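You operate a simulated robot arm through the tools that you are given. There is no shell and no other tool. Be economical: measure what you need, move in short steps, check, and stop when the job is done.

Carry out the task below with a simulated robot arm. There is one attempt and no reset: what you move stays moved.

TASK
Release the short belt's emergency stop, reset, and run the three jars onto its table.
Fine: table on before the belt starts; lift the yellow bar; leave both running.

It is judged by the outcome, as a careful person would: the job done as asked, and still so three seconds after it is handed in. It fails if anything else is knocked over, pushed out of place, dropped, spilled or broken.

THE ROBOT
A 7-joint arm with a three-finger gripper on a trunk, on a base that drives. Base frame: it is fixed to the floor where the robot stands at the start and does not move with it; the origin is under the middle of the robot, x ahead of it, y to its left, z up. Units: mm, degrees, N and s.
Its first joint turns from -166.0 to 166.0 degrees. Places, roughly: black stop button at the big table [5700, 2300, 900]; black stop button at the infeed [2300, 6800, 900]; black stop button of the short belt [500, 200, 900]; blue reset button at the big table [5700, 2100, 900]; blue reset button at the infeed [2400, 6800, 900]; blue reset button of the short belt [500, 100, 900]; emergency stop at the big table [5800, 2000, 900]; emergency stop at the infeed [2500, 6700, 900]; emergency stop of the short belt [700, 0, 900]; entry gate arm [3300, 5700, 1000]; exit gate arm [5500, 2600, 1000]; green press arm [5300, 2900, 1000]; green start button at the big table [5600, 2300, 900]; green start button at the infeed [2300, 6900, 900]; green start button of the short belt [500, 300, 900]; height knob of the labeller [5300, 3000, 700]. Payload 2.69 kg.
The TCP is the grasp point between the finger pads, 29 mm short of the fingertips. In the tool frame z runs along the fingers and y along their closing line. Largest opening 120 mm; the body of the gripper starts 78 mm behind the TCP.
Orientation is that of the tool frame in the base frame, as a unit quaternion [x, y, z, w]. With the fingers straight down and closing along the base's y, the tool's x points along the base's -x, its y along +y and its z along -z.

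THE INTERFACE
- The arm moves only by the tool play_rows. Its argument "commands" is a list of rows, each a list of 7 numbers: the turn, a rotation vector about the base's x, y, z in units of 120 degrees (1.0 is 120 degrees), then the shift along the base's x, y, z in units of 150 mm (1.0 is 150 mm), then the gripper command, from -1 (fully open) to 1 (shut), values between in proportion. In form: [[ax, ay, az, tx, ty, tz, jaw], ...]. A call has 1 to 20 rows; each row is the pose to reach, as a shift and turn from the pose commanded when the call began. A call with a number of a shift or a turn outside -1 to 1 is refused whole. Each row takes 0.2 s and may step no farther than 50 mm and 8.6 degrees from the row before; otherwise, or with a gripper value out of range, the whole call is refused. Where a pose cannot be reached the arm comes as near as it can. A force on the tool above 40 N (or 10 N above the force at the start of the call, whichever is more), or a blocked arm, ends the call early, and 0.2 s more pass. The fingers move at their own pace and stop on an object; they squeeze with about 25 N. The grip force told is the motor's: it shows also when the fingers shut on nothing. Time passes only in rows, and 0.2 s behind the last, so rows that repeat a pose let the fingers close. It gives the time, the measured TCP pose, the force on the tool (base axes), the opening and the grip force at its end, in the units of the frame above (readings bear some noise), with the torque about the TCP (base axes, N m) and any sound that the robot's microphone picked up.
- Cameras (640 x 400 px; columns grow to the right, rows downward): "scene" is now at [267.2, 214.3, 1426.7]; the picture's right is [0.32, -0.95, 0.00], its down [-0.64, -0.22, -0.74] and it looks along [0.70, 0.24, -0.68] (base axes); focal length 214 px, centre (320, 200). "wrist" rides on the gripper at [63, 0, -104] in the tool frame; the picture's right is [0.00, 1.00, 0.00], its down [-0.83, 0.00, -0.56] and it looks along [-0.56, 0.00, 0.83] (tool axes); focal length 275 px, centre (320, 200). There is no depth. A picture from a camera that has moved, and an enlarged one, comes with that camera's place and axes in the base frame and with its lens.
- get_image(camera): a new picture of that camera. The clock stands still meanwhile.
- slide_trunk(by): slides the trunk up (or, below 0, down) by that many mm; the arm and the scene camera ride with it, the base frame stays. It gives what a move gives, with no picture.
- roll_base(legs): drives the robot by 1 to 6 legs, each [ahead, left, turn to the left] in mm, mm and degrees, along the robot's own axes; the way and the turn of a leg run together, so that a leg with both is an arc; at most 1500 mm and 180 degrees a leg. The arm and the cameras ride along, it lands a little off, and it stops where it bumps. It gives what a move gives.
- pan_tilt(pan, tilt): turns the head with the scene camera to pan (to the left, within 143 degrees either way) and tilt (down, from -29 to 69), counted from straight ahead of the robot. It gives what a move gives.
- enlarge(camera, box): a new picture of the part [left, top, right, bottom] of that camera's present view, enlarged. The clock stands still meanwhile.
- sign_off(): hands the job in; it is judged then, once.

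Go step by step. Nothing tells you exact positions but the pictures and the camera data: compare them with the known pose of the tool, close in by small moves and look again before you grip or let go. The budget is 120 turns and 98 pictures, counting those below and the enlarged ones. Unless the task says otherwise, let go and move clear before handing in, and close with one line.

The tools are called after "Emit:" by a JSON object that holds its "op" and its "data". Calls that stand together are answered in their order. play_rows: Moves the arm, as the interface text tells. Its arguments: {"type":"object","properties":{"commands":{"type":"array","items":{"type":"array","items":{"type":"number"}}}},"required":["commands"]} The other tools are called the same way: slide_trunk (by) slides the trunk up or down; roll_base (legs) drives the base; pan_tilt (pan, tilt) turns the head that bears the scene camera; get_image (camera) takes a picture; enlarge (camera, box) takes an enlarged picture of a part of a camera's view; sign_off () hands the job in.

At the start:

```text
t: 0.0
position: [577.6, 89.1, 1303.3]
tool_rot: [-0.001, 1.0, 0.0, -0.001]
force: [-0.4, 0.0, -0.2]
torque: [0.0, 0.0, -0.01]
width: 120.0
grasp_force: 0.1
trunk travel left (down, up): [-425.0, 161.0]
robot x, y, heading: [2.3, 1.5, 0.2]
head pan, tilt: [18.6, 42.6]
```

scene: 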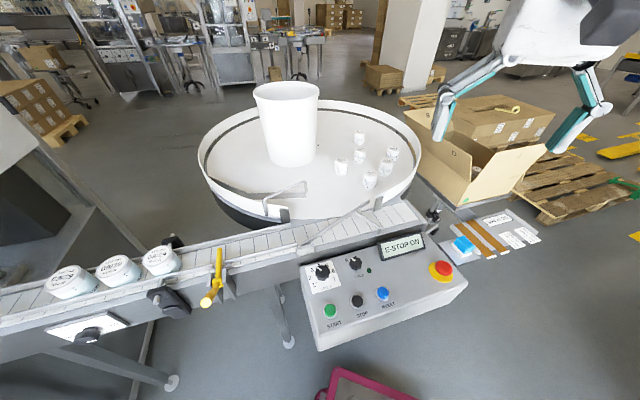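
wrist: 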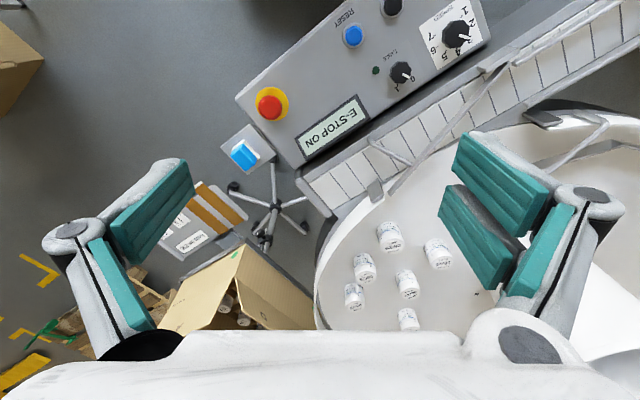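

I see the short belt's panel with start, stop and reset buttons, a speed knob, a table switch and the E-stop, with the yellow bar on the belt before three jars. I'll look closer at the panel and the bar first.

Emit:
{"op": "enlarge", "data": {"camera": "scene", "box": [290, 210, 490, 335]}}

Emit:
{"op": "enlarge", "data": {"camera": "scene", "box": [20, 210, 280, 372]}}

Emit:
{"op": "enlarge", "data": {"camera": "scene", "box": [190, 80, 430, 230]}}

```text
3.20 times, centred on (390, 272) of scene
camera zoom: at [267.2, 214.3, 1426.7], right [0.32, -0.95, 0.0], down [-0.64, -0.22, -0.74], along [0.7, 0.24, -0.68], focal length 686 px, centre (96, -32)
```

zoom: 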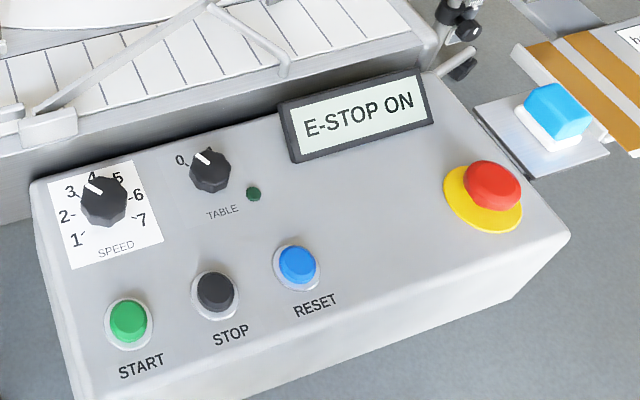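

```text
2.46 times, centred on (150, 291) of scene
camera zoom: at [267.2, 214.3, 1426.7], right [0.32, -0.95, 0.0], down [-0.64, -0.22, -0.74], along [0.7, 0.24, -0.68], focal length 528 px, centre (738, -24)
```

zoom: 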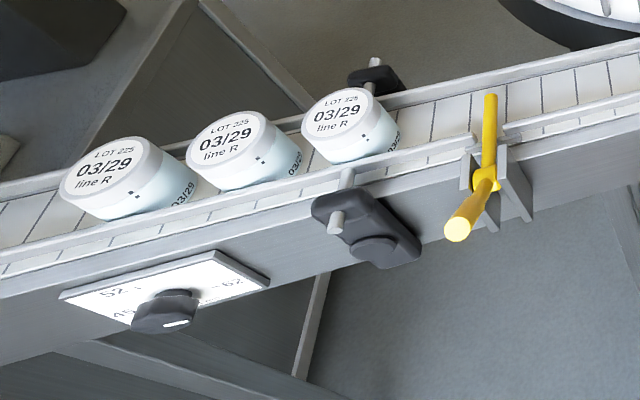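

```text
2.67 times, centred on (310, 155) of scene
camera zoom: at [267.2, 214.3, 1426.7], right [0.32, -0.95, 0.0], down [-0.64, -0.22, -0.74], along [0.7, 0.24, -0.68], focal length 572 px, centre (347, 320)
```

zoom: 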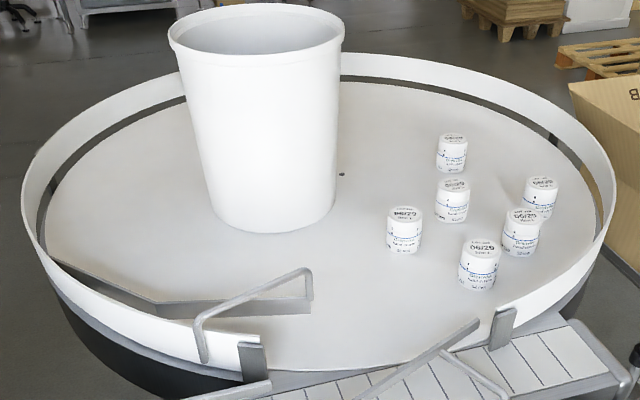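

I put the E-stop head at about (640, 5, 930), reset at (541, 142), stop at (500, 199), start at (461, 256), table switch at (589, 224) and the yellow bar pivot near (421, 528). I'll move above the E-stop and look closer.

Emit:
{"op": "play_rows", "data": {"commands": [[0, 0, 0, 0.06, -0.08, -0.25, -0.2], [0, 0, 0, 0.12, -0.16, -0.5, -0.2], [0, 0, 0, 0.18, -0.24, -0.75, -0.2], [0, 0, 0, 0.24, -0.32, -1.0, -0.2], [0, 0, 0, 0.3, -0.4, -1.0, -0.2], [0, 0, 0, 0.36, -0.48, -1.0, -0.2], [0, 0, 0, 0.41, -0.56, -1.0, -0.2]]}}

Emit:
{"op": "get_image", "data": {"camera": "wrist"}}

Emit:
{"op": "get_image", "data": {"camera": "scene"}}

```text
t: 1.6
position: [640.2, 6.0, 1153.1]
tool_rot: [0.0, 1.0, 0.0, 0.0]
force: [-1.4, 1.1, 0.6]
torque: [0.01, -0.01, -0.01]
width: 72.2
grasp_force: 0.1
trunk travel left (down, up): [-425.0, 161.0]
robot x, y, heading: [0.2, 0.3, 0.1]
head pan, tilt: [18.6, 42.6]
```

```text
92 pictures are left
camera wrist: at [576.7, 5.0, 1256.8], right [0.0, 1.0, 0.0], down [0.83, 0.0, 0.56], along [0.56, 0.0, -0.83], focal length 275 px, centre (320, 200)
```

wrist: 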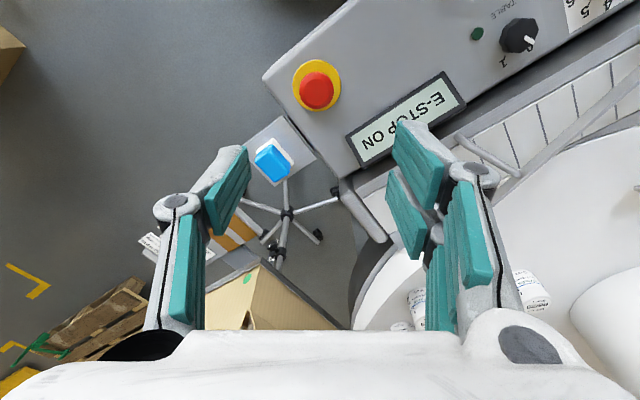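

```text
91 pictures are left
camera scene: at [267.1, 214.4, 1426.7], right [0.32, -0.95, 0.0], down [-0.64, -0.22, -0.74], along [0.7, 0.24, -0.68], focal length 214 px, centre (320, 200)
```

scene: 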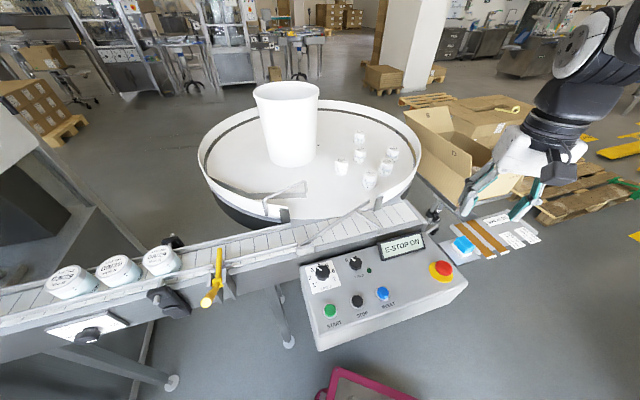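

The E-stop lies at about (646, 2, 930). I'll look at it in detail for turn arrows and then descend.

Emit:
{"op": "enlarge", "data": {"camera": "wrist", "box": [260, 40, 380, 115]}}

Emit:
{"op": "play_rows", "data": {"commands": [[0, 0, 0, 0.02, -0.01, -0.3, -0.2], [0, 0, 0, 0.03, -0.02, -0.6, -0.2], [0, 0, 0, 0.03, -0.02, -0.9, -0.2]]}}

Emit:
{"op": "get_image", "data": {"camera": "wrist"}}

Emit:
{"op": "enlarge", "data": {"camera": "scene", "box": [400, 200, 520, 300]}}

```text
5.33 times, centred on (320, 78) of wrist
camera zoom: at [576.7, 5.0, 1256.8], right [0.0, 1.0, 0.0], down [0.83, 0.0, 0.56], along [0.56, 0.0, -0.83], focal length 1468 px, centre (320, 853)
```

zoom: 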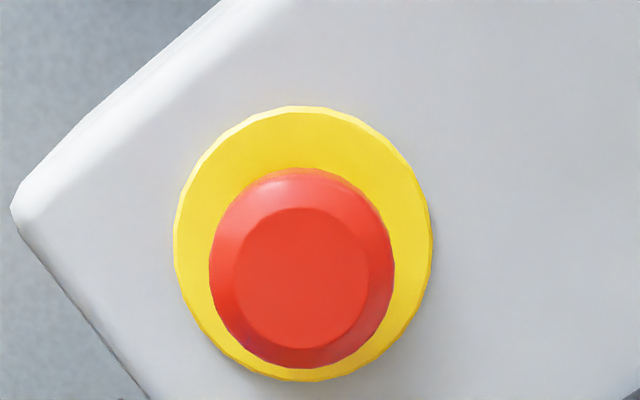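

```text
t: 2.4
position: [643.5, 3.3, 1015.8]
tool_rot: [0.0, 1.0, -0.001, 0.001]
force: [-0.4, 0.2, 0.3]
torque: [0.0, -0.03, -0.02]
width: 71.8
grasp_force: 0.1
trunk travel left (down, up): [-425.0, 161.0]
robot x, y, heading: [-1.7, 1.0, -0.1]
head pan, tilt: [18.6, 42.6]
```

```text
89 pictures are left
camera wrist: at [579.3, 2.5, 1120.5], right [0.0, 1.0, 0.0], down [0.83, 0.0, 0.56], along [0.56, 0.0, -0.83], focal length 275 px, centre (320, 200)
```

wrist: 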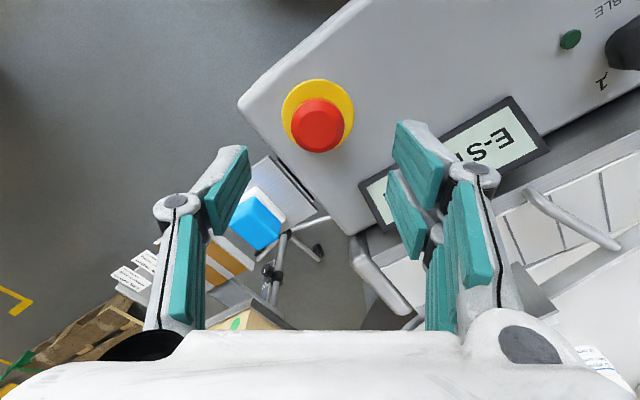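

```text
4.00 times, centred on (460, 250) of scene
camera zoom: at [266.8, 214.3, 1426.8], right [0.32, -0.95, 0.0], down [-0.64, -0.22, -0.74], along [0.7, 0.24, -0.68], focal length 858 px, centre (-240, 0)
```

zoom: 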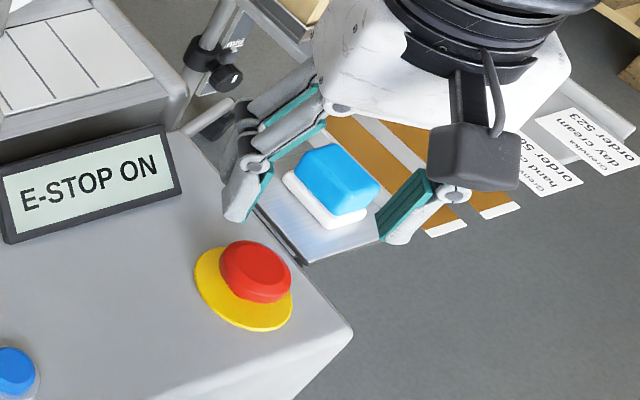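

The E-stop head centre refines to about (652, 1, 908). I'll centre on it and descend partway, then check.

Emit:
{"op": "play_rows", "data": {"commands": [[0, 0, 0, 0.05, -0.01, -0.2, -0.2], [0, 0, 0, 0.05, -0.01, -0.4, -0.2]]}}

Emit:
{"op": "get_image", "data": {"camera": "wrist"}}

Emit:
{"op": "enlarge", "data": {"camera": "scene", "box": [400, 200, 520, 300]}}

```text
t: 3.0
position: [652.7, 0.3, 957.2]
tool_rot: [-0.001, 1.0, 0.0, 0.001]
force: [-0.5, 0.0, 0.3]
torque: [-0.01, -0.01, 0.02]
width: 71.8
grasp_force: 0.1
trunk travel left (down, up): [-425.0, 161.0]
robot x, y, heading: [1.5, 2.5, -0.0]
head pan, tilt: [18.6, 42.6]
```

```text
87 pictures are left
camera wrist: at [588.2, 0.7, 1061.6], right [0.0, 1.0, 0.0], down [0.83, 0.0, 0.56], along [0.56, 0.0, -0.83], focal length 275 px, centre (320, 200)
```

wrist: 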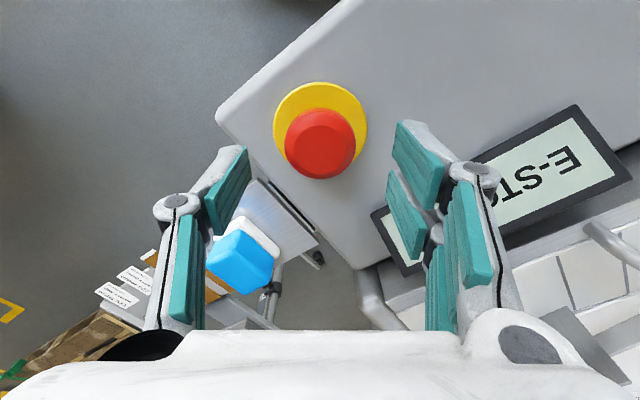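

```text
4.00 times, centred on (460, 250) of scene
camera zoom: at [266.9, 214.3, 1426.8], right [0.32, -0.95, 0.0], down [-0.64, -0.22, -0.74], along [0.7, 0.24, -0.68], focal length 858 px, centre (-240, 0)
```

zoom: 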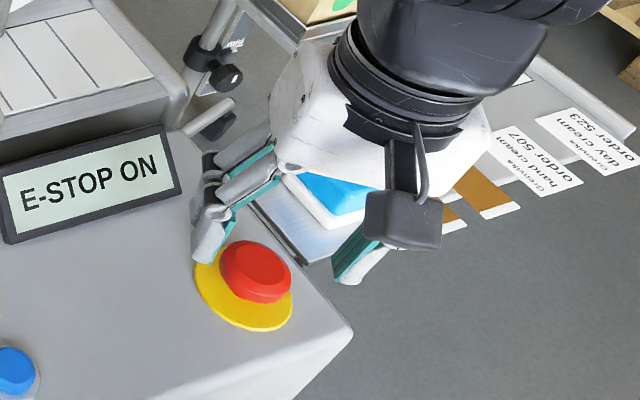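

The head is nearly centred and its top is at about 900. I'll lower the fingers around it and check.

Emit:
{"op": "play_rows", "data": {"commands": [[0, 0, 0, -0.02, 0.0, -0.13, -0.2], [0, 0, 0, -0.02, 0.0, -0.26, -0.2]]}}

Emit:
{"op": "get_image", "data": {"camera": "wrist"}}

Emit:
{"op": "enlarge", "data": {"camera": "scene", "box": [400, 200, 520, 300]}}

```text
t: 3.6
position: [649.4, 0.4, 919.1]
tool_rot: [0.0, 1.0, 0.0, 0.0]
force: [0.1, -0.7, 0.8]
torque: [0.02, 0.01, -0.01]
width: 71.9
grasp_force: 0.1
trunk travel left (down, up): [-425.0, 161.0]
robot x, y, heading: [-1.0, -2.1, -0.2]
head pan, tilt: [18.6, 42.6]
```

```text
85 pictures are left
camera wrist: at [585.1, 1.2, 1022.0], right [0.0, 1.0, 0.0], down [0.83, 0.0, 0.56], along [0.56, 0.0, -0.83], focal length 275 px, centre (320, 200)
```

wrist: 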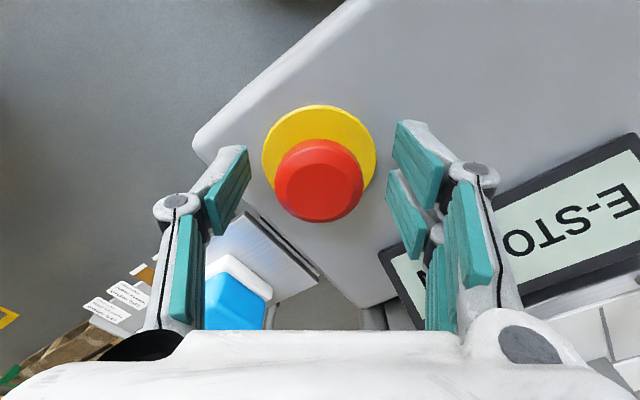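

```text
4.00 times, centred on (460, 250) of scene
camera zoom: at [267.0, 214.3, 1426.8], right [0.32, -0.95, 0.0], down [-0.64, -0.22, -0.74], along [0.7, 0.24, -0.68], focal length 858 px, centre (-240, 0)
```

zoom: 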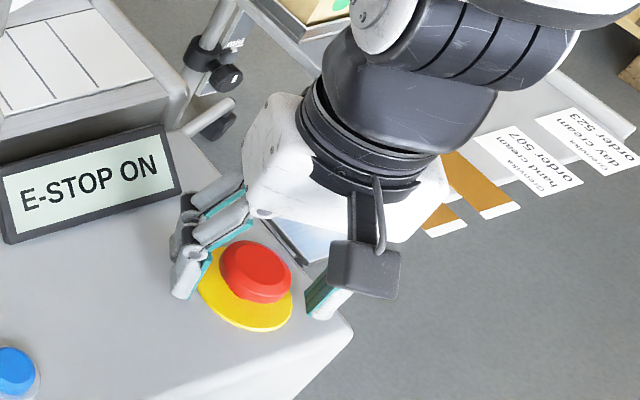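

The fingers straddle the head with tips around mid-height. I'll lower slightly and close.

Emit:
{"op": "play_rows", "data": {"commands": [[0, 0, 0, 0.0, 0.0, -0.03, -0.2], [0, 0, 0, 0, 0, -0.03, 0.3], [0, 0, 0, 0, 0, -0.03, 1], [0, 0, 0, 0, 0, -0.03, 1]]}}

Emit:
{"op": "get_image", "data": {"camera": "wrist"}}

```text
t: 4.6
position: [649.7, 0.3, 913.7]
tool_rot: [0.0, 1.0, 0.0, -0.001]
force: [-0.6, -5.3, 4.3]
torque: [0.08, 0.05, 0.03]
width: 39.6
grasp_force: 45.1
trunk travel left (down, up): [-425.0, 161.0]
robot x, y, heading: [-5.1, 2.4, 0.0]
head pan, tilt: [18.6, 42.6]
```

```text
83 pictures are left
camera wrist: at [584.7, 0.8, 1017.7], right [0.0, 1.0, 0.0], down [0.83, 0.0, 0.56], along [0.56, 0.0, -0.83], focal length 275 px, centre (320, 200)
```

wrist: 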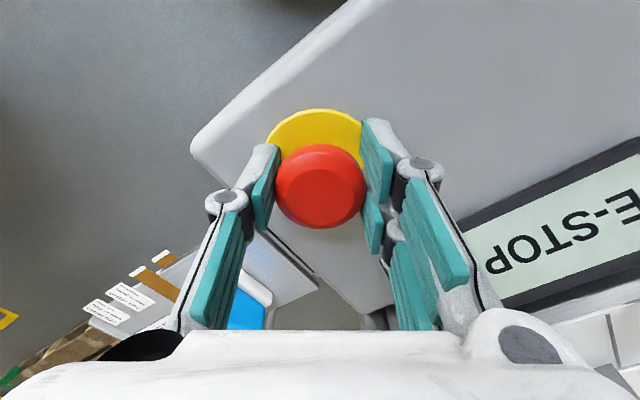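

I hold the mushroom head (39.6 mm). Now I'll twist it clockwise as seen from above.

Emit:
{"op": "play_rows", "data": {"commands": [[0, 0, -0.065, 0, 0, 0, 1], [0, 0, -0.13, 0, 0, 0, 1], [0, 0, -0.195, 0, 0, 0, 1], [0, 0, -0.26, 0, 0, 0, 1], [0, 0, -0.325, 0, 0, 0, 1], [0, 0, -0.39, 0, 0, 0, 1], [0, 0, -0.39, 0, 0, 0, 1]]}}

Emit:
{"op": "enlarge", "data": {"camera": "scene", "box": [290, 210, 490, 335]}}

```text
t: 6.2
position: [650.1, 2.5, 913.9]
tool_rot: [0.397, 0.918, -0.001, 0.001]
force: [9.8, 23.8, -0.4]
torque: [0.2, -0.13, 0.58]
width: 39.7
grasp_force: 44.7
trunk travel left (down, up): [-425.0, 161.0]
robot x, y, heading: [2.6, -3.7, -0.0]
head pan, tilt: [18.6, 42.6]
```

```text
3.20 times, centred on (390, 272) of scene
camera zoom: at [267.6, 215.4, 1426.5], right [0.32, -0.95, 0.0], down [-0.64, -0.22, -0.74], along [0.7, 0.23, -0.68], focal length 686 px, centre (96, -32)
```

zoom: 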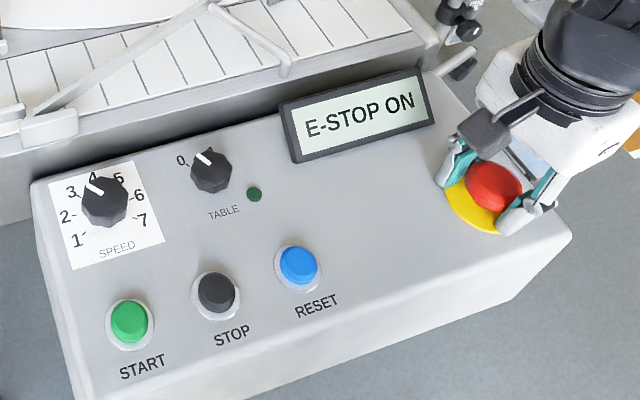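

The display still says E-STOP ON and the head resists with 0.58 N m. I'll twist some more and watch the torque.

Emit:
{"op": "play_rows", "data": {"commands": [[0, 0, -0.065, 0, 0, 0, 1], [0, 0, -0.13, 0, 0, 0, 1], [0, 0, -0.195, 0, 0, 0, 1], [0, 0, -0.195, 0, 0, 0, 1]]}}

Emit:
{"op": "enlarge", "data": {"camera": "scene", "box": [370, 220, 490, 295]}}

```text
t: 7.2
position: [652.3, 0.8, 914.7]
tool_rot: [0.576, 0.817, 0.0, 0.001]
force: [23.7, 18.5, -0.2]
torque: [-0.07, -0.35, 0.11]
width: 39.1
grasp_force: 44.9
trunk travel left (down, up): [-425.0, 161.0]
robot x, y, heading: [-2.6, 3.5, 0.3]
head pan, tilt: [18.6, 42.6]
```

```text
5.33 times, centred on (430, 258) of scene
camera zoom: at [268.2, 215.0, 1426.4], right [0.32, -0.95, 0.0], down [-0.64, -0.22, -0.74], along [0.7, 0.23, -0.68], focal length 1144 px, centre (-267, -107)
```

zoom: 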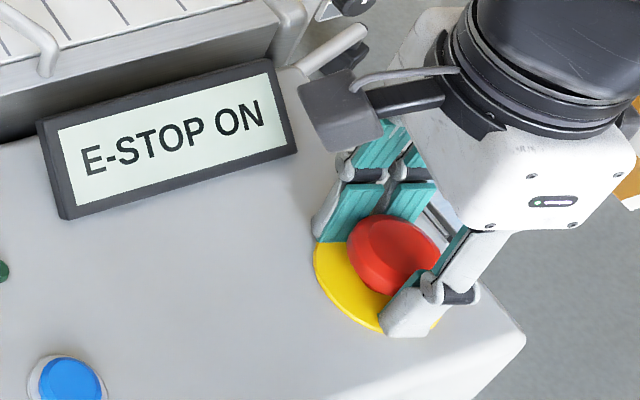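

The torque fell off, so it either released or slipped. I'll pull up gently while gripping and see whether it stays.

Emit:
{"op": "play_rows", "data": {"commands": [[0, 0, 0, 0, 0, 0.02, 1], [0, 0, 0, 0, 0, 0.04, 1], [0, 0, 0, 0, 0, 0.07, 1]]}}

Emit:
{"op": "enlarge", "data": {"camera": "scene", "box": [370, 220, 490, 295]}}

Emit:
{"op": "get_image", "data": {"camera": "wrist"}}

```text
t: 8.0
position: [652.8, 2.6, 926.6]
tool_rot: [0.575, 0.818, 0.001, 0.002]
force: [27.9, 20.6, 1.8]
torque: [0.54, -0.3, 0.01]
width: 39.3
grasp_force: 45.4
trunk travel left (down, up): [-425.0, 161.0]
robot x, y, heading: [-1.5, -2.5, 0.1]
head pan, tilt: [18.6, 42.6]
```

```text
5.33 times, centred on (430, 258) of scene
camera zoom: at [268.2, 215.1, 1426.4], right [0.32, -0.95, 0.0], down [-0.64, -0.22, -0.74], along [0.7, 0.23, -0.68], focal length 1144 px, centre (-267, -107)
```

zoom: 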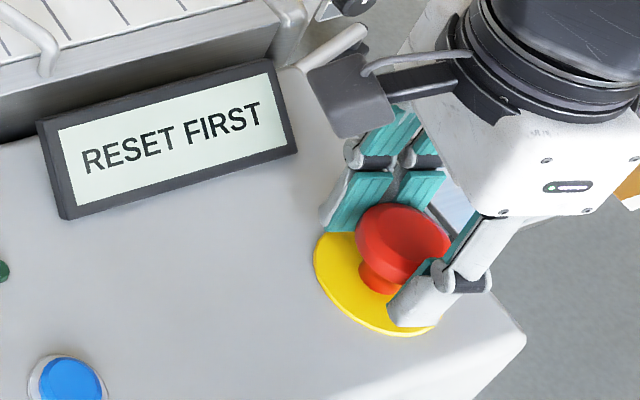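

```text
79 pictures are left
camera wrist: at [629.1, 61.0, 1029.7], right [0.94, 0.34, 0.0], down [0.28, -0.78, 0.56], along [0.19, -0.52, -0.83], focal length 275 px, centre (320, 200)
```

wrist: 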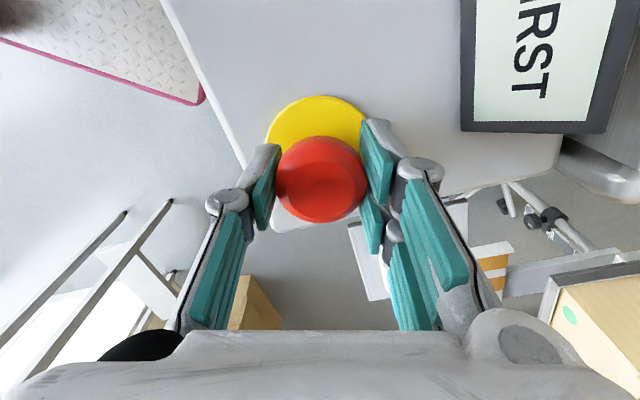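

The pull released it: the display reads RESET FIRST. I'll open, rise clear, turn back and head for the reset button with closed fingers.

Emit:
{"op": "play_rows", "data": {"commands": [[0, 0, 0, 0, 0, 0, -0.2], [0, 0, 0, 0, 0, 0, -0.2], [0, 0, 0, 0, 0, 0.2, -0.2], [0, 0, 0, 0, 0, 0.45, -0.2], [0, 0, 0.07, -0.15, 0.18, 0.55, 0.5], [0, 0, 0.14, -0.3, 0.37, 0.55, 1], [0, 0, 0.21, -0.45, 0.56, 0.55, 1], [0, 0, 0.28, -0.6, 0.75, 0.55, 1], [0, 0, 0.28, -0.73, 0.94, 0.55, 1]]}}

Emit:
{"op": "get_image", "data": {"camera": "wrist"}}

Emit:
{"op": "get_image", "data": {"camera": "scene"}}

```text
t: 10.0
position: [539.8, 141.5, 1005.3]
tool_rot: [0.314, 0.949, 0.0, 0.0]
force: [-0.3, 0.7, -0.5]
torque: [0.02, 0.03, 0.02]
width: 0.0
grasp_force: 25.3
trunk travel left (down, up): [-425.0, 161.0]
robot x, y, heading: [-0.2, -2.1, 0.1]
head pan, tilt: [18.6, 42.6]
```

```text
78 pictures are left
camera wrist: at [487.7, 178.5, 1109.9], right [0.59, 0.81, 0.0], down [0.67, -0.49, 0.56], along [0.45, -0.33, -0.83], focal length 275 px, centre (320, 200)
```

wrist: 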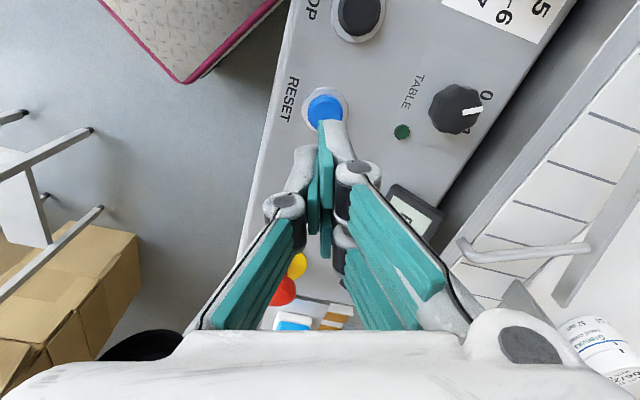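

```text
77 pictures are left
camera scene: at [267.4, 214.0, 1426.7], right [0.32, -0.95, 0.0], down [-0.64, -0.22, -0.74], along [0.7, 0.24, -0.68], focal length 214 px, centre (320, 200)
```

scene: 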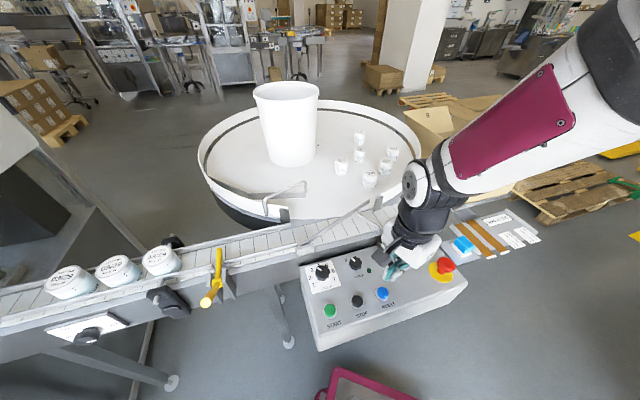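

Reset is at about (538.5, 146). I'll come down over it, stopping just above.

Emit:
{"op": "play_rows", "data": {"commands": [[0, 0, 0, -0.01, 0.03, -0.2, 1], [0, 0, 0, -0.01, 0.03, -0.4, 1], [0, 0, 0, -0.01, 0.03, -0.46, 1]]}}

Emit:
{"op": "get_image", "data": {"camera": "wrist"}}

Emit:
{"op": "enlarge", "data": {"camera": "scene", "box": [310, 230, 470, 330]}}

```text
t: 10.8
position: [538.0, 144.6, 936.8]
tool_rot: [0.314, 0.949, 0.0, 0.0]
force: [-0.1, -0.3, 0.4]
torque: [-0.01, -0.02, -0.01]
width: 0.0
grasp_force: 25.2
trunk travel left (down, up): [-425.0, 161.0]
robot x, y, heading: [1.6, 1.0, 0.1]
head pan, tilt: [18.6, 42.6]
```

```text
76 pictures are left
camera wrist: at [487.5, 183.3, 1041.7], right [0.59, 0.81, 0.0], down [0.67, -0.49, 0.56], along [0.45, -0.33, -0.83], focal length 275 px, centre (320, 200)
```

wrist: 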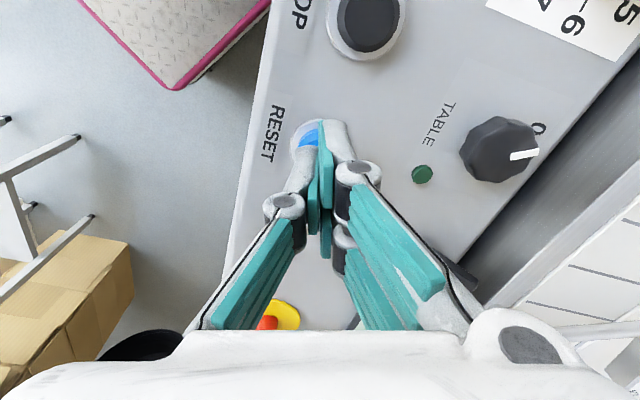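

```text
4.00 times, centred on (390, 280) of scene
camera zoom: at [267.0, 214.3, 1426.8], right [0.32, -0.95, 0.0], down [-0.64, -0.22, -0.74], along [0.7, 0.24, -0.68], focal length 858 px, centre (40, -120)
```

zoom: 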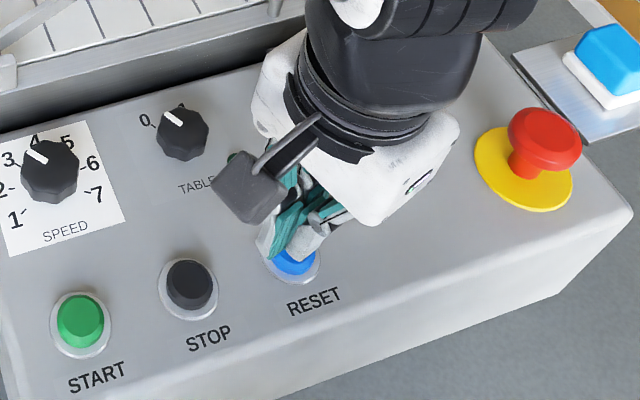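

The tip is slightly toward the belt side of the button; I'll shift a few mm toward the robot and press in small steps.

Emit:
{"op": "play_rows", "data": {"commands": [[0, 0, 0, -0.03, -0.003, -0.02, 1], [0, 0, 0, -0.03, -0.003, -0.06, 1], [0, 0, 0, -0.03, -0.003, -0.09, 1], [0, 0, 0, -0.03, -0.003, -0.12, 1], [0, 0, 0, -0.03, -0.003, -0.14, 1]]}}

Emit:
{"op": "enlarge", "data": {"camera": "scene", "box": [310, 230, 470, 330]}}

```text
t: 12.0
position: [534.4, 145.3, 917.4]
tool_rot: [0.314, 0.949, -0.001, 0.0]
force: [-0.2, -0.3, 3.2]
torque: [-0.02, -0.01, -0.01]
width: 6.3
grasp_force: 28.3
trunk travel left (down, up): [-425.0, 161.0]
robot x, y, heading: [-0.6, -1.6, -0.1]
head pan, tilt: [18.6, 42.6]
heard: click
```

```text
4.00 times, centred on (390, 280) of scene
camera zoom: at [267.1, 214.3, 1426.8], right [0.32, -0.95, 0.0], down [-0.64, -0.22, -0.74], along [0.7, 0.24, -0.68], focal length 858 px, centre (40, -120)
```

zoom: 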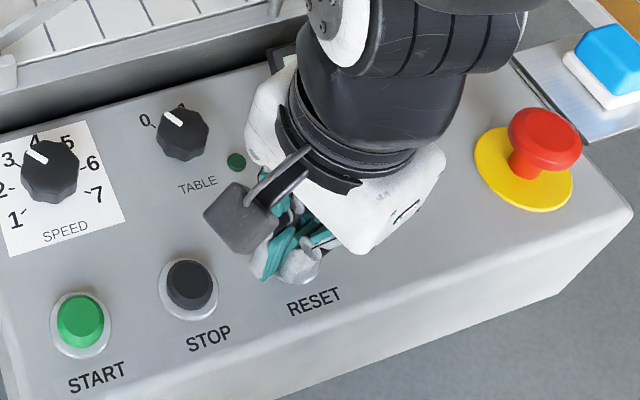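

A click was heard. I'll rise, check the display and move above the table switch.

Emit:
{"op": "play_rows", "data": {"commands": [[0, 0, 0, 0, 0, 0.3, 1], [0, 0, 0, 0.05, 0.1, 0.6, 0.2], [0, 0, 0, 0.18, 0.28, 0.75, 0.2], [0, 0, 0, 0.36, 0.52, 0.75, 0.2]]}}

Emit:
{"op": "get_image", "data": {"camera": "wrist"}}

Emit:
{"op": "get_image", "data": {"camera": "scene"}}

```text
t: 13.0
position: [590.9, 222.6, 1032.4]
tool_rot: [0.314, 0.949, 0.0, 0.001]
force: [-0.3, -0.5, -0.4]
torque: [0.02, -0.04, -0.01]
width: 48.1
grasp_force: 0.0
trunk travel left (down, up): [-425.0, 161.0]
robot x, y, heading: [0.4, 3.0, 0.1]
head pan, tilt: [18.6, 42.6]
```

```text
73 pictures are left
camera wrist: at [539.6, 259.8, 1136.7], right [0.59, 0.81, 0.0], down [0.67, -0.49, 0.56], along [0.45, -0.33, -0.83], focal length 275 px, centre (320, 200)
```

wrist: 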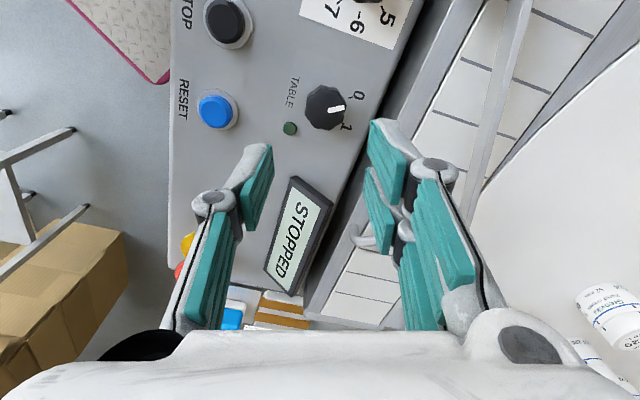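

```text
72 pictures are left
camera scene: at [267.0, 213.9, 1426.8], right [0.32, -0.95, 0.0], down [-0.64, -0.22, -0.74], along [0.7, 0.24, -0.68], focal length 214 px, centre (320, 200)
```

scene: 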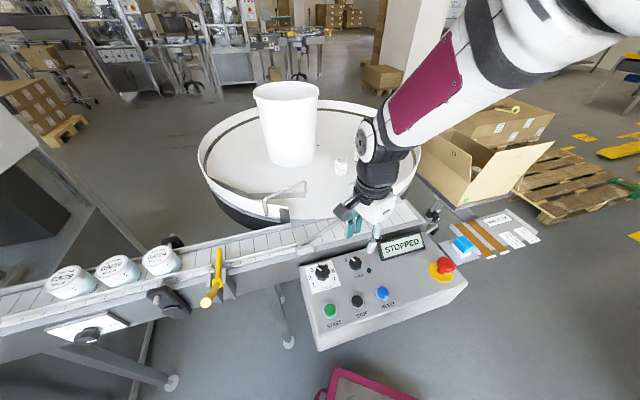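

The display reads STOPPED. I'll zoom in on the table knob.

Emit:
{"op": "enlarge", "data": {"camera": "wrist", "box": [270, 70, 398, 150]}}

```text
5.00 times, centred on (334, 110) of wrist
camera zoom: at [539.6, 259.8, 1136.7], right [0.59, 0.81, 0.0], down [0.67, -0.49, 0.56], along [0.45, -0.33, -0.83], focal length 1376 px, centre (250, 650)
```

zoom: 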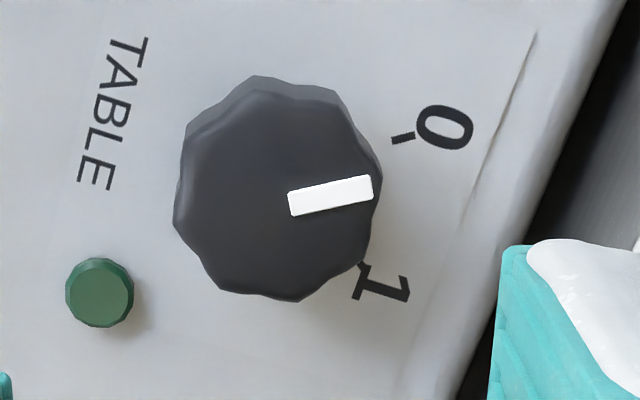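

The knob (about 33 mm wide) is at (595, 224), with position 1 about 60° clockwise from 0. I'll descend around it with a check midway.

Emit:
{"op": "play_rows", "data": {"commands": [[0, 0, 0, 0.03, 0.01, -0.25, 0], [0, 0, 0, 0.03, 0.01, -0.5, 0], [0, 0, 0, 0.03, 0.01, -0.62, 0]]}}

Emit:
{"op": "get_image", "data": {"camera": "wrist"}}

Emit:
{"op": "enlarge", "data": {"camera": "scene", "box": [290, 200, 450, 300]}}

```text
t: 13.8
position: [593.6, 225.9, 938.5]
tool_rot: [0.314, 0.949, -0.001, 0.0]
force: [-0.2, 0.7, -0.6]
torque: [0.04, 0.0, -0.02]
width: 60.0
grasp_force: 0.1
trunk travel left (down, up): [-425.0, 161.0]
robot x, y, heading: [0.8, 2.3, -0.0]
head pan, tilt: [18.6, 42.6]
```

```text
70 pictures are left
camera wrist: at [541.7, 263.0, 1043.0], right [0.59, 0.81, 0.0], down [0.67, -0.49, 0.56], along [0.45, -0.33, -0.83], focal length 275 px, centre (320, 200)
```

wrist: 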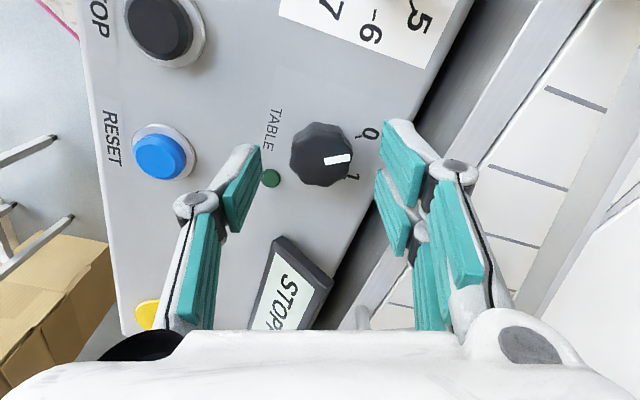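

```text
4.00 times, centred on (370, 250) of scene
camera zoom: at [267.0, 214.2, 1426.8], right [0.32, -0.95, 0.0], down [-0.64, -0.22, -0.74], along [0.7, 0.24, -0.68], focal length 858 px, centre (120, 0)
```

zoom: 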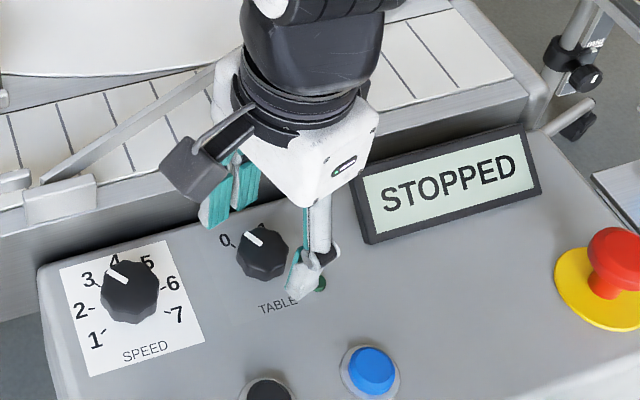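

Well centred. I'll lower around the knob, close gently and check.

Emit:
{"op": "play_rows", "data": {"commands": [[0, 0, 0, 0.01, 0.013, 0.0, 0.15], [0, 0, 0, 0.01, 0.013, -0.07, 0.15], [0, 0, 0, 0.01, 0.013, -0.145, 0.15], [0, 0, 0, 0.01, 0.013, -0.145, 0.6], [0, 0, 0, 0.01, 0.013, -0.145, 0.6]]}}

Emit:
{"op": "get_image", "data": {"camera": "wrist"}}

```text
t: 15.0
position: [593.5, 226.4, 915.0]
tool_rot: [0.313, 0.95, -0.001, -0.002]
force: [-7.8, -10.6, -1.6]
torque: [-0.37, 0.0, -0.01]
width: 32.8
grasp_force: 44.8
trunk travel left (down, up): [-425.0, 161.0]
robot x, y, heading: [-1.8, 1.6, -0.0]
head pan, tilt: [18.6, 42.6]
```

```text
68 pictures are left
camera wrist: at [542.2, 263.8, 1020.3], right [0.59, 0.81, 0.0], down [0.67, -0.49, 0.56], along [0.45, -0.33, -0.83], focal length 275 px, centre (320, 200)
```

wrist: 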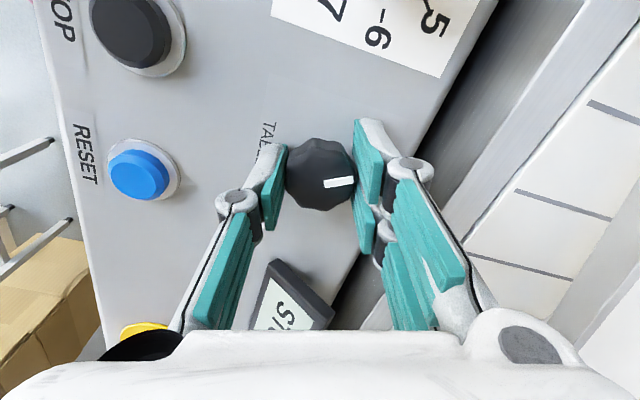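

The knob is held. I'll turn it 60° clockwise.

Emit:
{"op": "play_rows", "data": {"commands": [[0, 0, -0.06, 0, 0, 0, 0.7], [0, 0, -0.12, 0, 0, 0, 0.7], [0, 0, -0.18, 0, 0, 0, 0.7], [0, 0, -0.24, 0, 0, 0, 0.7], [0, 0, -0.3, 0, 0, 0, 0.7], [0, 0, -0.36, 0, 0, 0, 0.7], [0, 0, -0.42, 0, 0, 0, 0.7], [0, 0, -0.48, 0, 0, 0, 0.7], [0, 0, -0.52, 0, 0, 0, 0.7]]}}

Emit:
{"op": "get_image", "data": {"camera": "wrist"}}

Emit:
{"op": "get_image", "data": {"camera": "scene"}}

```text
t: 17.0
position: [595.6, 227.6, 914.6]
tool_rot: [0.761, 0.649, 0.001, 0.0]
force: [8.2, -11.8, 9.1]
torque: [-0.33, -0.26, 0.45]
width: 32.9
grasp_force: 45.7
trunk travel left (down, up): [-425.0, 161.0]
robot x, y, heading: [0.7, 1.9, 0.1]
head pan, tilt: [18.6, 42.6]
```

```text
67 pictures are left
camera wrist: at [603.9, 289.6, 1020.2], right [0.99, -0.15, 0.0], down [-0.13, -0.82, 0.55], along [-0.08, -0.55, -0.83], focal length 275 px, centre (320, 200)
```

wrist: 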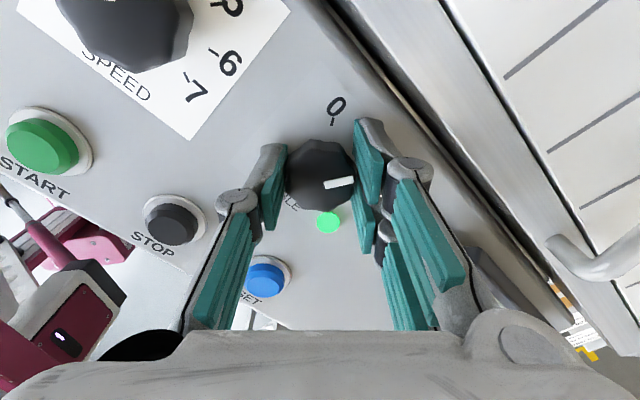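

```text
66 pictures are left
camera scene: at [267.4, 213.7, 1426.8], right [0.32, -0.95, 0.0], down [-0.64, -0.22, -0.74], along [0.7, 0.24, -0.68], focal length 214 px, centre (320, 200)
```

scene: 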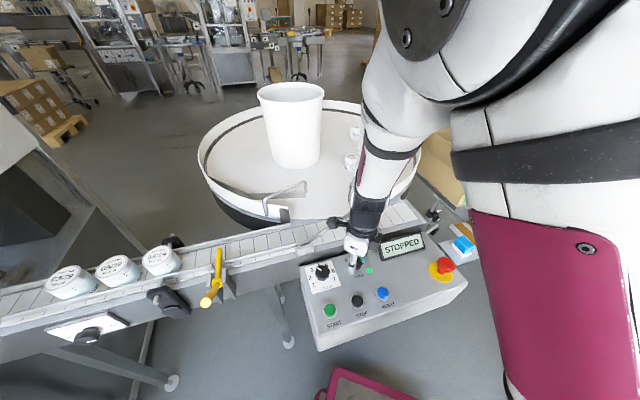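

The table lamp is lit and the table turns (the bucket has moved). I'll release the knob, rise, and go look at the yellow bar.

Emit:
{"op": "play_rows", "data": {"commands": [[0, 0, 0, 0, 0, 0, 0.15], [0, 0, 0, 0, 0, 0, 0.15], [0, 0, 0, 0, 0, 0.2, 0.15], [0, 0, 0, 0, 0, 0.5, 0.15], [0, 0, 0, 0, 0, 0.8, 0.15], [0, 0, 0.07, 0, 0, 1.0, 0.15], [0, 0, 0.14, -0.1, 0.2, 1.0, 0.15], [0, 0, 0.21, -0.25, 0.45, 1.0, 0.15], [0, 0, 0.28, -0.4, 0.7, 1.0, 0.15], [0, 0, 0.35, -0.55, 0.95, 1.0, 0.15], [0, 0, 0.42, -0.7, 1.0, 1.0, 0.15]]}}

Emit:
{"op": "get_image", "data": {"camera": "scene"}}

Emit:
{"op": "get_image", "data": {"camera": "wrist"}}

```text
t: 19.4
position: [489.8, 376.2, 1064.2]
tool_rot: [0.41, 0.912, -0.001, 0.0]
force: [0.5, -0.3, 0.2]
torque: [-0.01, 0.0, -0.03]
width: 51.2
grasp_force: 0.0
trunk travel left (down, up): [-425.0, 161.0]
robot x, y, heading: [-3.6, -2.6, -0.5]
head pan, tilt: [18.6, 42.6]
```

```text
65 pictures are left
camera scene: at [267.4, 214.2, 1426.7], right [0.32, -0.95, 0.0], down [-0.64, -0.22, -0.74], along [0.7, 0.23, -0.68], focal length 214 px, centre (320, 200)
```

scene: 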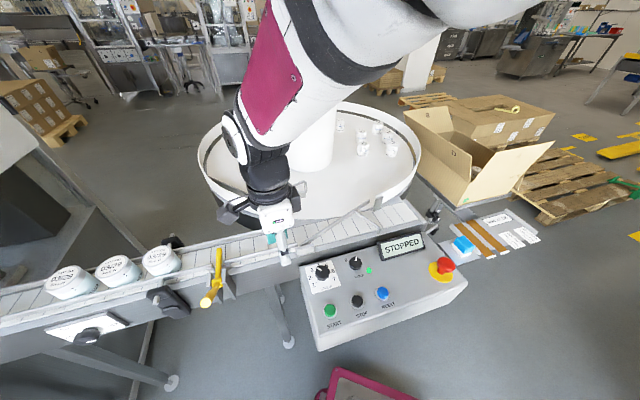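

```text
64 pictures are left
camera wrist: at [446.7, 424.1, 1169.0], right [0.75, 0.67, 0.0], down [0.55, -0.62, 0.56], along [0.37, -0.42, -0.83], focal length 275 px, centre (320, 200)
```

wrist: 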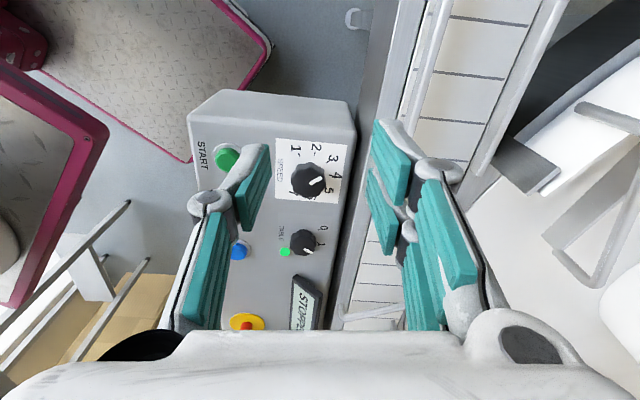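

The table keeps turning. I'll move over the yellow bar with the wrist camera on the robot side to view it.

Emit:
{"op": "play_rows", "data": {"commands": [[0, 0, 0.067, -0.1, 0.13, 0.05, 0.15], [0, 0, 0.134, -0.2, 0.26, 0.1, 0.15], [0, 0, 0.201, -0.3, 0.39, 0.15, 0.15], [0, 0, 0.268, -0.4, 0.52, 0.2, 0.15], [0, 0, 0.335, -0.5, 0.65, 0.2, 0.15], [0, 0, 0.4, -0.6, 0.78, 0.2, 0.15]]}}

Emit:
{"op": "get_image", "data": {"camera": "scene"}}

Emit:
{"op": "get_image", "data": {"camera": "wrist"}}

```text
t: 20.8
position: [411.2, 490.7, 1093.5]
tool_rot: [0.017, 1.0, -0.003, 0.001]
force: [0.0, -0.7, 0.1]
torque: [0.03, 0.05, 0.01]
width: 51.0
grasp_force: 0.0
trunk travel left (down, up): [-425.0, 161.0]
robot x, y, heading: [0.7, -2.1, 0.1]
head pan, tilt: [18.6, 42.6]
```

```text
63 pictures are left
camera scene: at [244.3, 239.5, 1415.3], right [0.68, -0.73, 0.0], down [-0.57, -0.53, -0.63], along [0.46, 0.43, -0.78], focal length 214 px, centre (320, 200)
```

scene: 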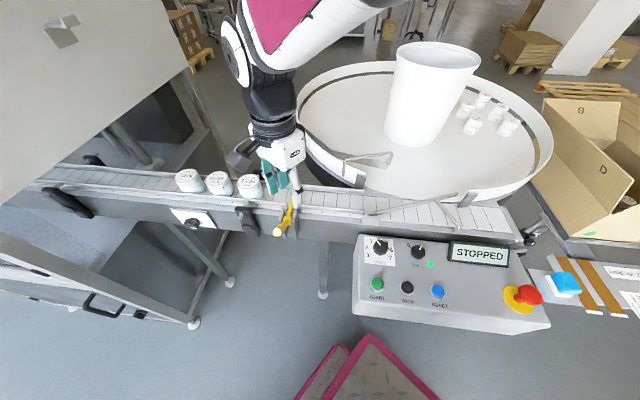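

```text
62 pictures are left
camera wrist: at [346.8, 492.5, 1198.3], right [0.03, 1.0, -0.01], down [0.83, -0.02, 0.56], along [0.56, -0.02, -0.83], focal length 275 px, centre (320, 200)
```

wrist: 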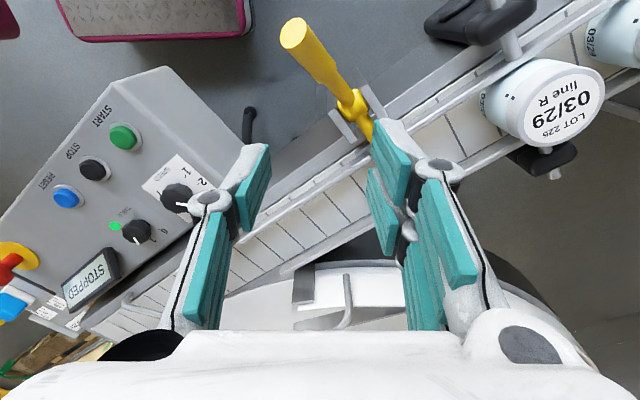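

The yellow lever pivots at the near rail about (413, 519, 945), with its handle rising toward me to about (355, 474, 1003), so pushing the handle down should raise the bar. I'll turn the gripper across the handle, position above it and look.

Emit:
{"op": "play_rows", "data": {"commands": [[0, 0, 0.06, -0.06, -0.01, 0, 0.15], [0, 0, 0.12, -0.12, -0.02, 0, 0.15], [0, 0, 0.18, -0.18, -0.03, 0, 0.15], [0, 0, 0.24, -0.24, -0.04, 0, 0.15], [0, 0, 0.3, -0.3, -0.05, 0, 0.15]]}}

Emit:
{"op": "get_image", "data": {"camera": "scene"}}

Emit:
{"op": "get_image", "data": {"camera": "wrist"}}

```text
t: 22.2
position: [391.1, 476.9, 1084.3]
tool_rot: [-0.269, 0.963, -0.011, -0.005]
force: [-1.0, 0.0, -0.3]
torque: [0.0, -0.04, -0.01]
width: 51.1
grasp_force: 0.1
trunk travel left (down, up): [-425.0, 161.0]
robot x, y, heading: [-0.2, -3.2, 0.3]
head pan, tilt: [18.6, 42.6]
stopped in row 5: the arm was blocked; the commanded pose is now the measured one
```

```text
61 pictures are left
camera scene: at [250.8, 235.9, 1419.0], right [0.61, -0.79, 0.0], down [-0.59, -0.45, -0.67], along [0.53, 0.41, -0.74], focal length 214 px, centre (320, 200)
```

scene: 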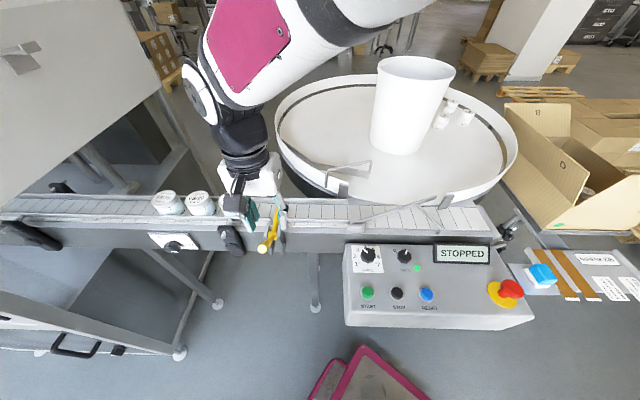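

```text
60 pictures are left
camera wrist: at [336.2, 447.2, 1189.3], right [-0.52, 0.85, -0.02], down [0.71, 0.45, 0.54], along [0.47, 0.27, -0.84], focal length 275 px, centre (320, 200)
```

wrist: 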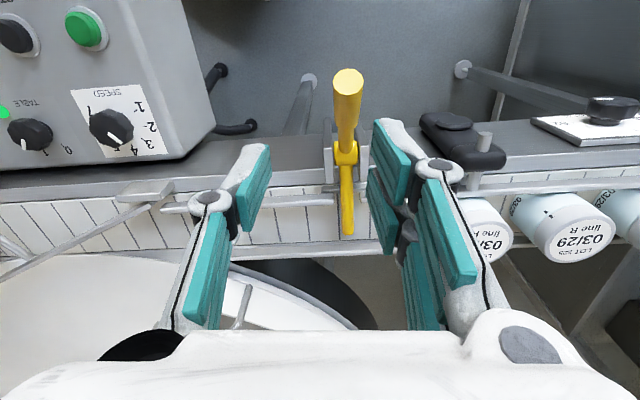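

The arm is blocked close in — the upper arm is pressing the camera head. I'll back the arm off and look behind before rolling the base back a bit.

Emit:
{"op": "play_rows", "data": {"commands": [[0, 0, -0.06, 0.1, 0, 0.1, 0.15], [0, 0, -0.12, 0.2, 0, 0.2, 0.15], [0, 0, -0.18, 0.35, -0.1, 0.3, 0.15], [0, 0, -0.24, 0.55, -0.3, 0.35, 0.15], [0, 0, -0.24, 0.75, -0.5, 0.35, 0.15]]}}

Emit:
{"op": "pan_tilt", "data": {"pan": 143, "tilt": 40}}

Emit:
{"op": "get_image", "data": {"camera": "scene"}}

```text
t: 23.4
position: [498.2, 403.2, 1137.0]
tool_rot: [-0.027, 1.0, -0.01, -0.008]
force: [-0.4, 0.3, -0.3]
torque: [-0.04, -0.02, -0.02]
width: 50.8
grasp_force: 0.0
trunk travel left (down, up): [-425.0, 161.0]
robot x, y, heading: [-0.1, -1.6, 0.1]
head pan, tilt: [18.6, 42.6]
```

```text
t: 25.4
position: [499.6, 403.7, 1137.5]
tool_rot: [-0.026, 1.0, -0.009, -0.008]
force: [0.8, -0.4, -0.1]
torque: [0.04, 0.0, 0.01]
width: 51.0
grasp_force: 0.1
trunk travel left (down, up): [-425.0, 161.0]
robot x, y, heading: [-2.0, -1.4, 0.1]
head pan, tilt: [143.0, 40.0]
```

```text
59 pictures are left
camera scene: at [120.5, 239.0, 1430.6], right [0.6, 0.8, 0.0], down [0.51, -0.39, -0.77], along [-0.61, 0.46, -0.64], focal length 214 px, centre (320, 200)
```

scene: 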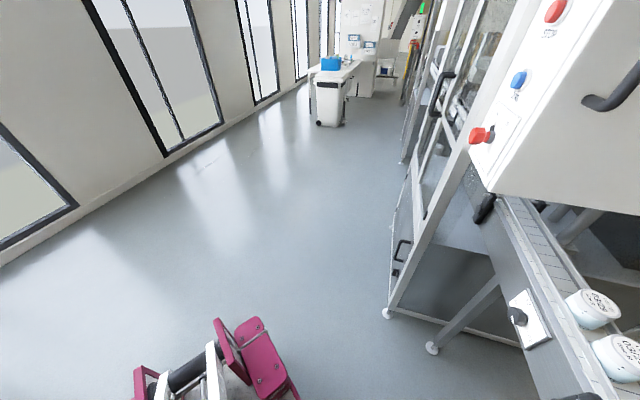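

The floor behind is clear. I'll roll back 180 mm and point the head at the bar again.

Emit:
{"op": "roll_base", "data": {"legs": [[-180, 0, 0]]}}

Emit:
{"op": "pan_tilt", "data": {"pan": 30, "tilt": 40}}

Emit:
{"op": "get_image", "data": {"camera": "scene"}}

```text
t: 27.0
position: [316.5, 404.3, 1137.4]
tool_rot: [-0.027, 1.0, -0.009, -0.008]
force: [0.1, -0.3, 0.7]
torque: [0.02, -0.01, -0.02]
width: 51.1
grasp_force: 0.1
trunk travel left (down, up): [-425.0, 161.0]
robot x, y, heading: [-182.8, -0.6, 0.1]
head pan, tilt: [143.0, 40.0]
```

```text
t: 28.9
position: [316.5, 403.7, 1136.9]
tool_rot: [-0.027, 1.0, -0.009, -0.009]
force: [-0.1, 0.7, -0.4]
torque: [-0.01, -0.02, -0.01]
width: 51.1
grasp_force: 0.0
trunk travel left (down, up): [-425.0, 161.0]
robot x, y, heading: [-182.2, 0.7, -0.0]
head pan, tilt: [30.0, 40.0]
```

```text
58 pictures are left
camera scene: at [79.5, 230.9, 1430.6], right [0.5, -0.86, 0.0], down [-0.56, -0.32, -0.77], along [0.66, 0.39, -0.64], focal length 214 px, centre (320, 200)
```

scene: 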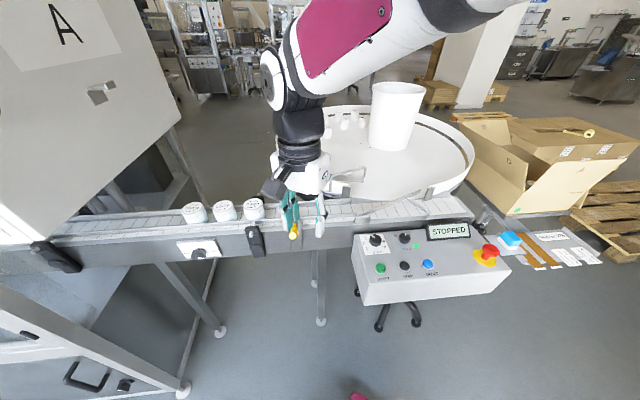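

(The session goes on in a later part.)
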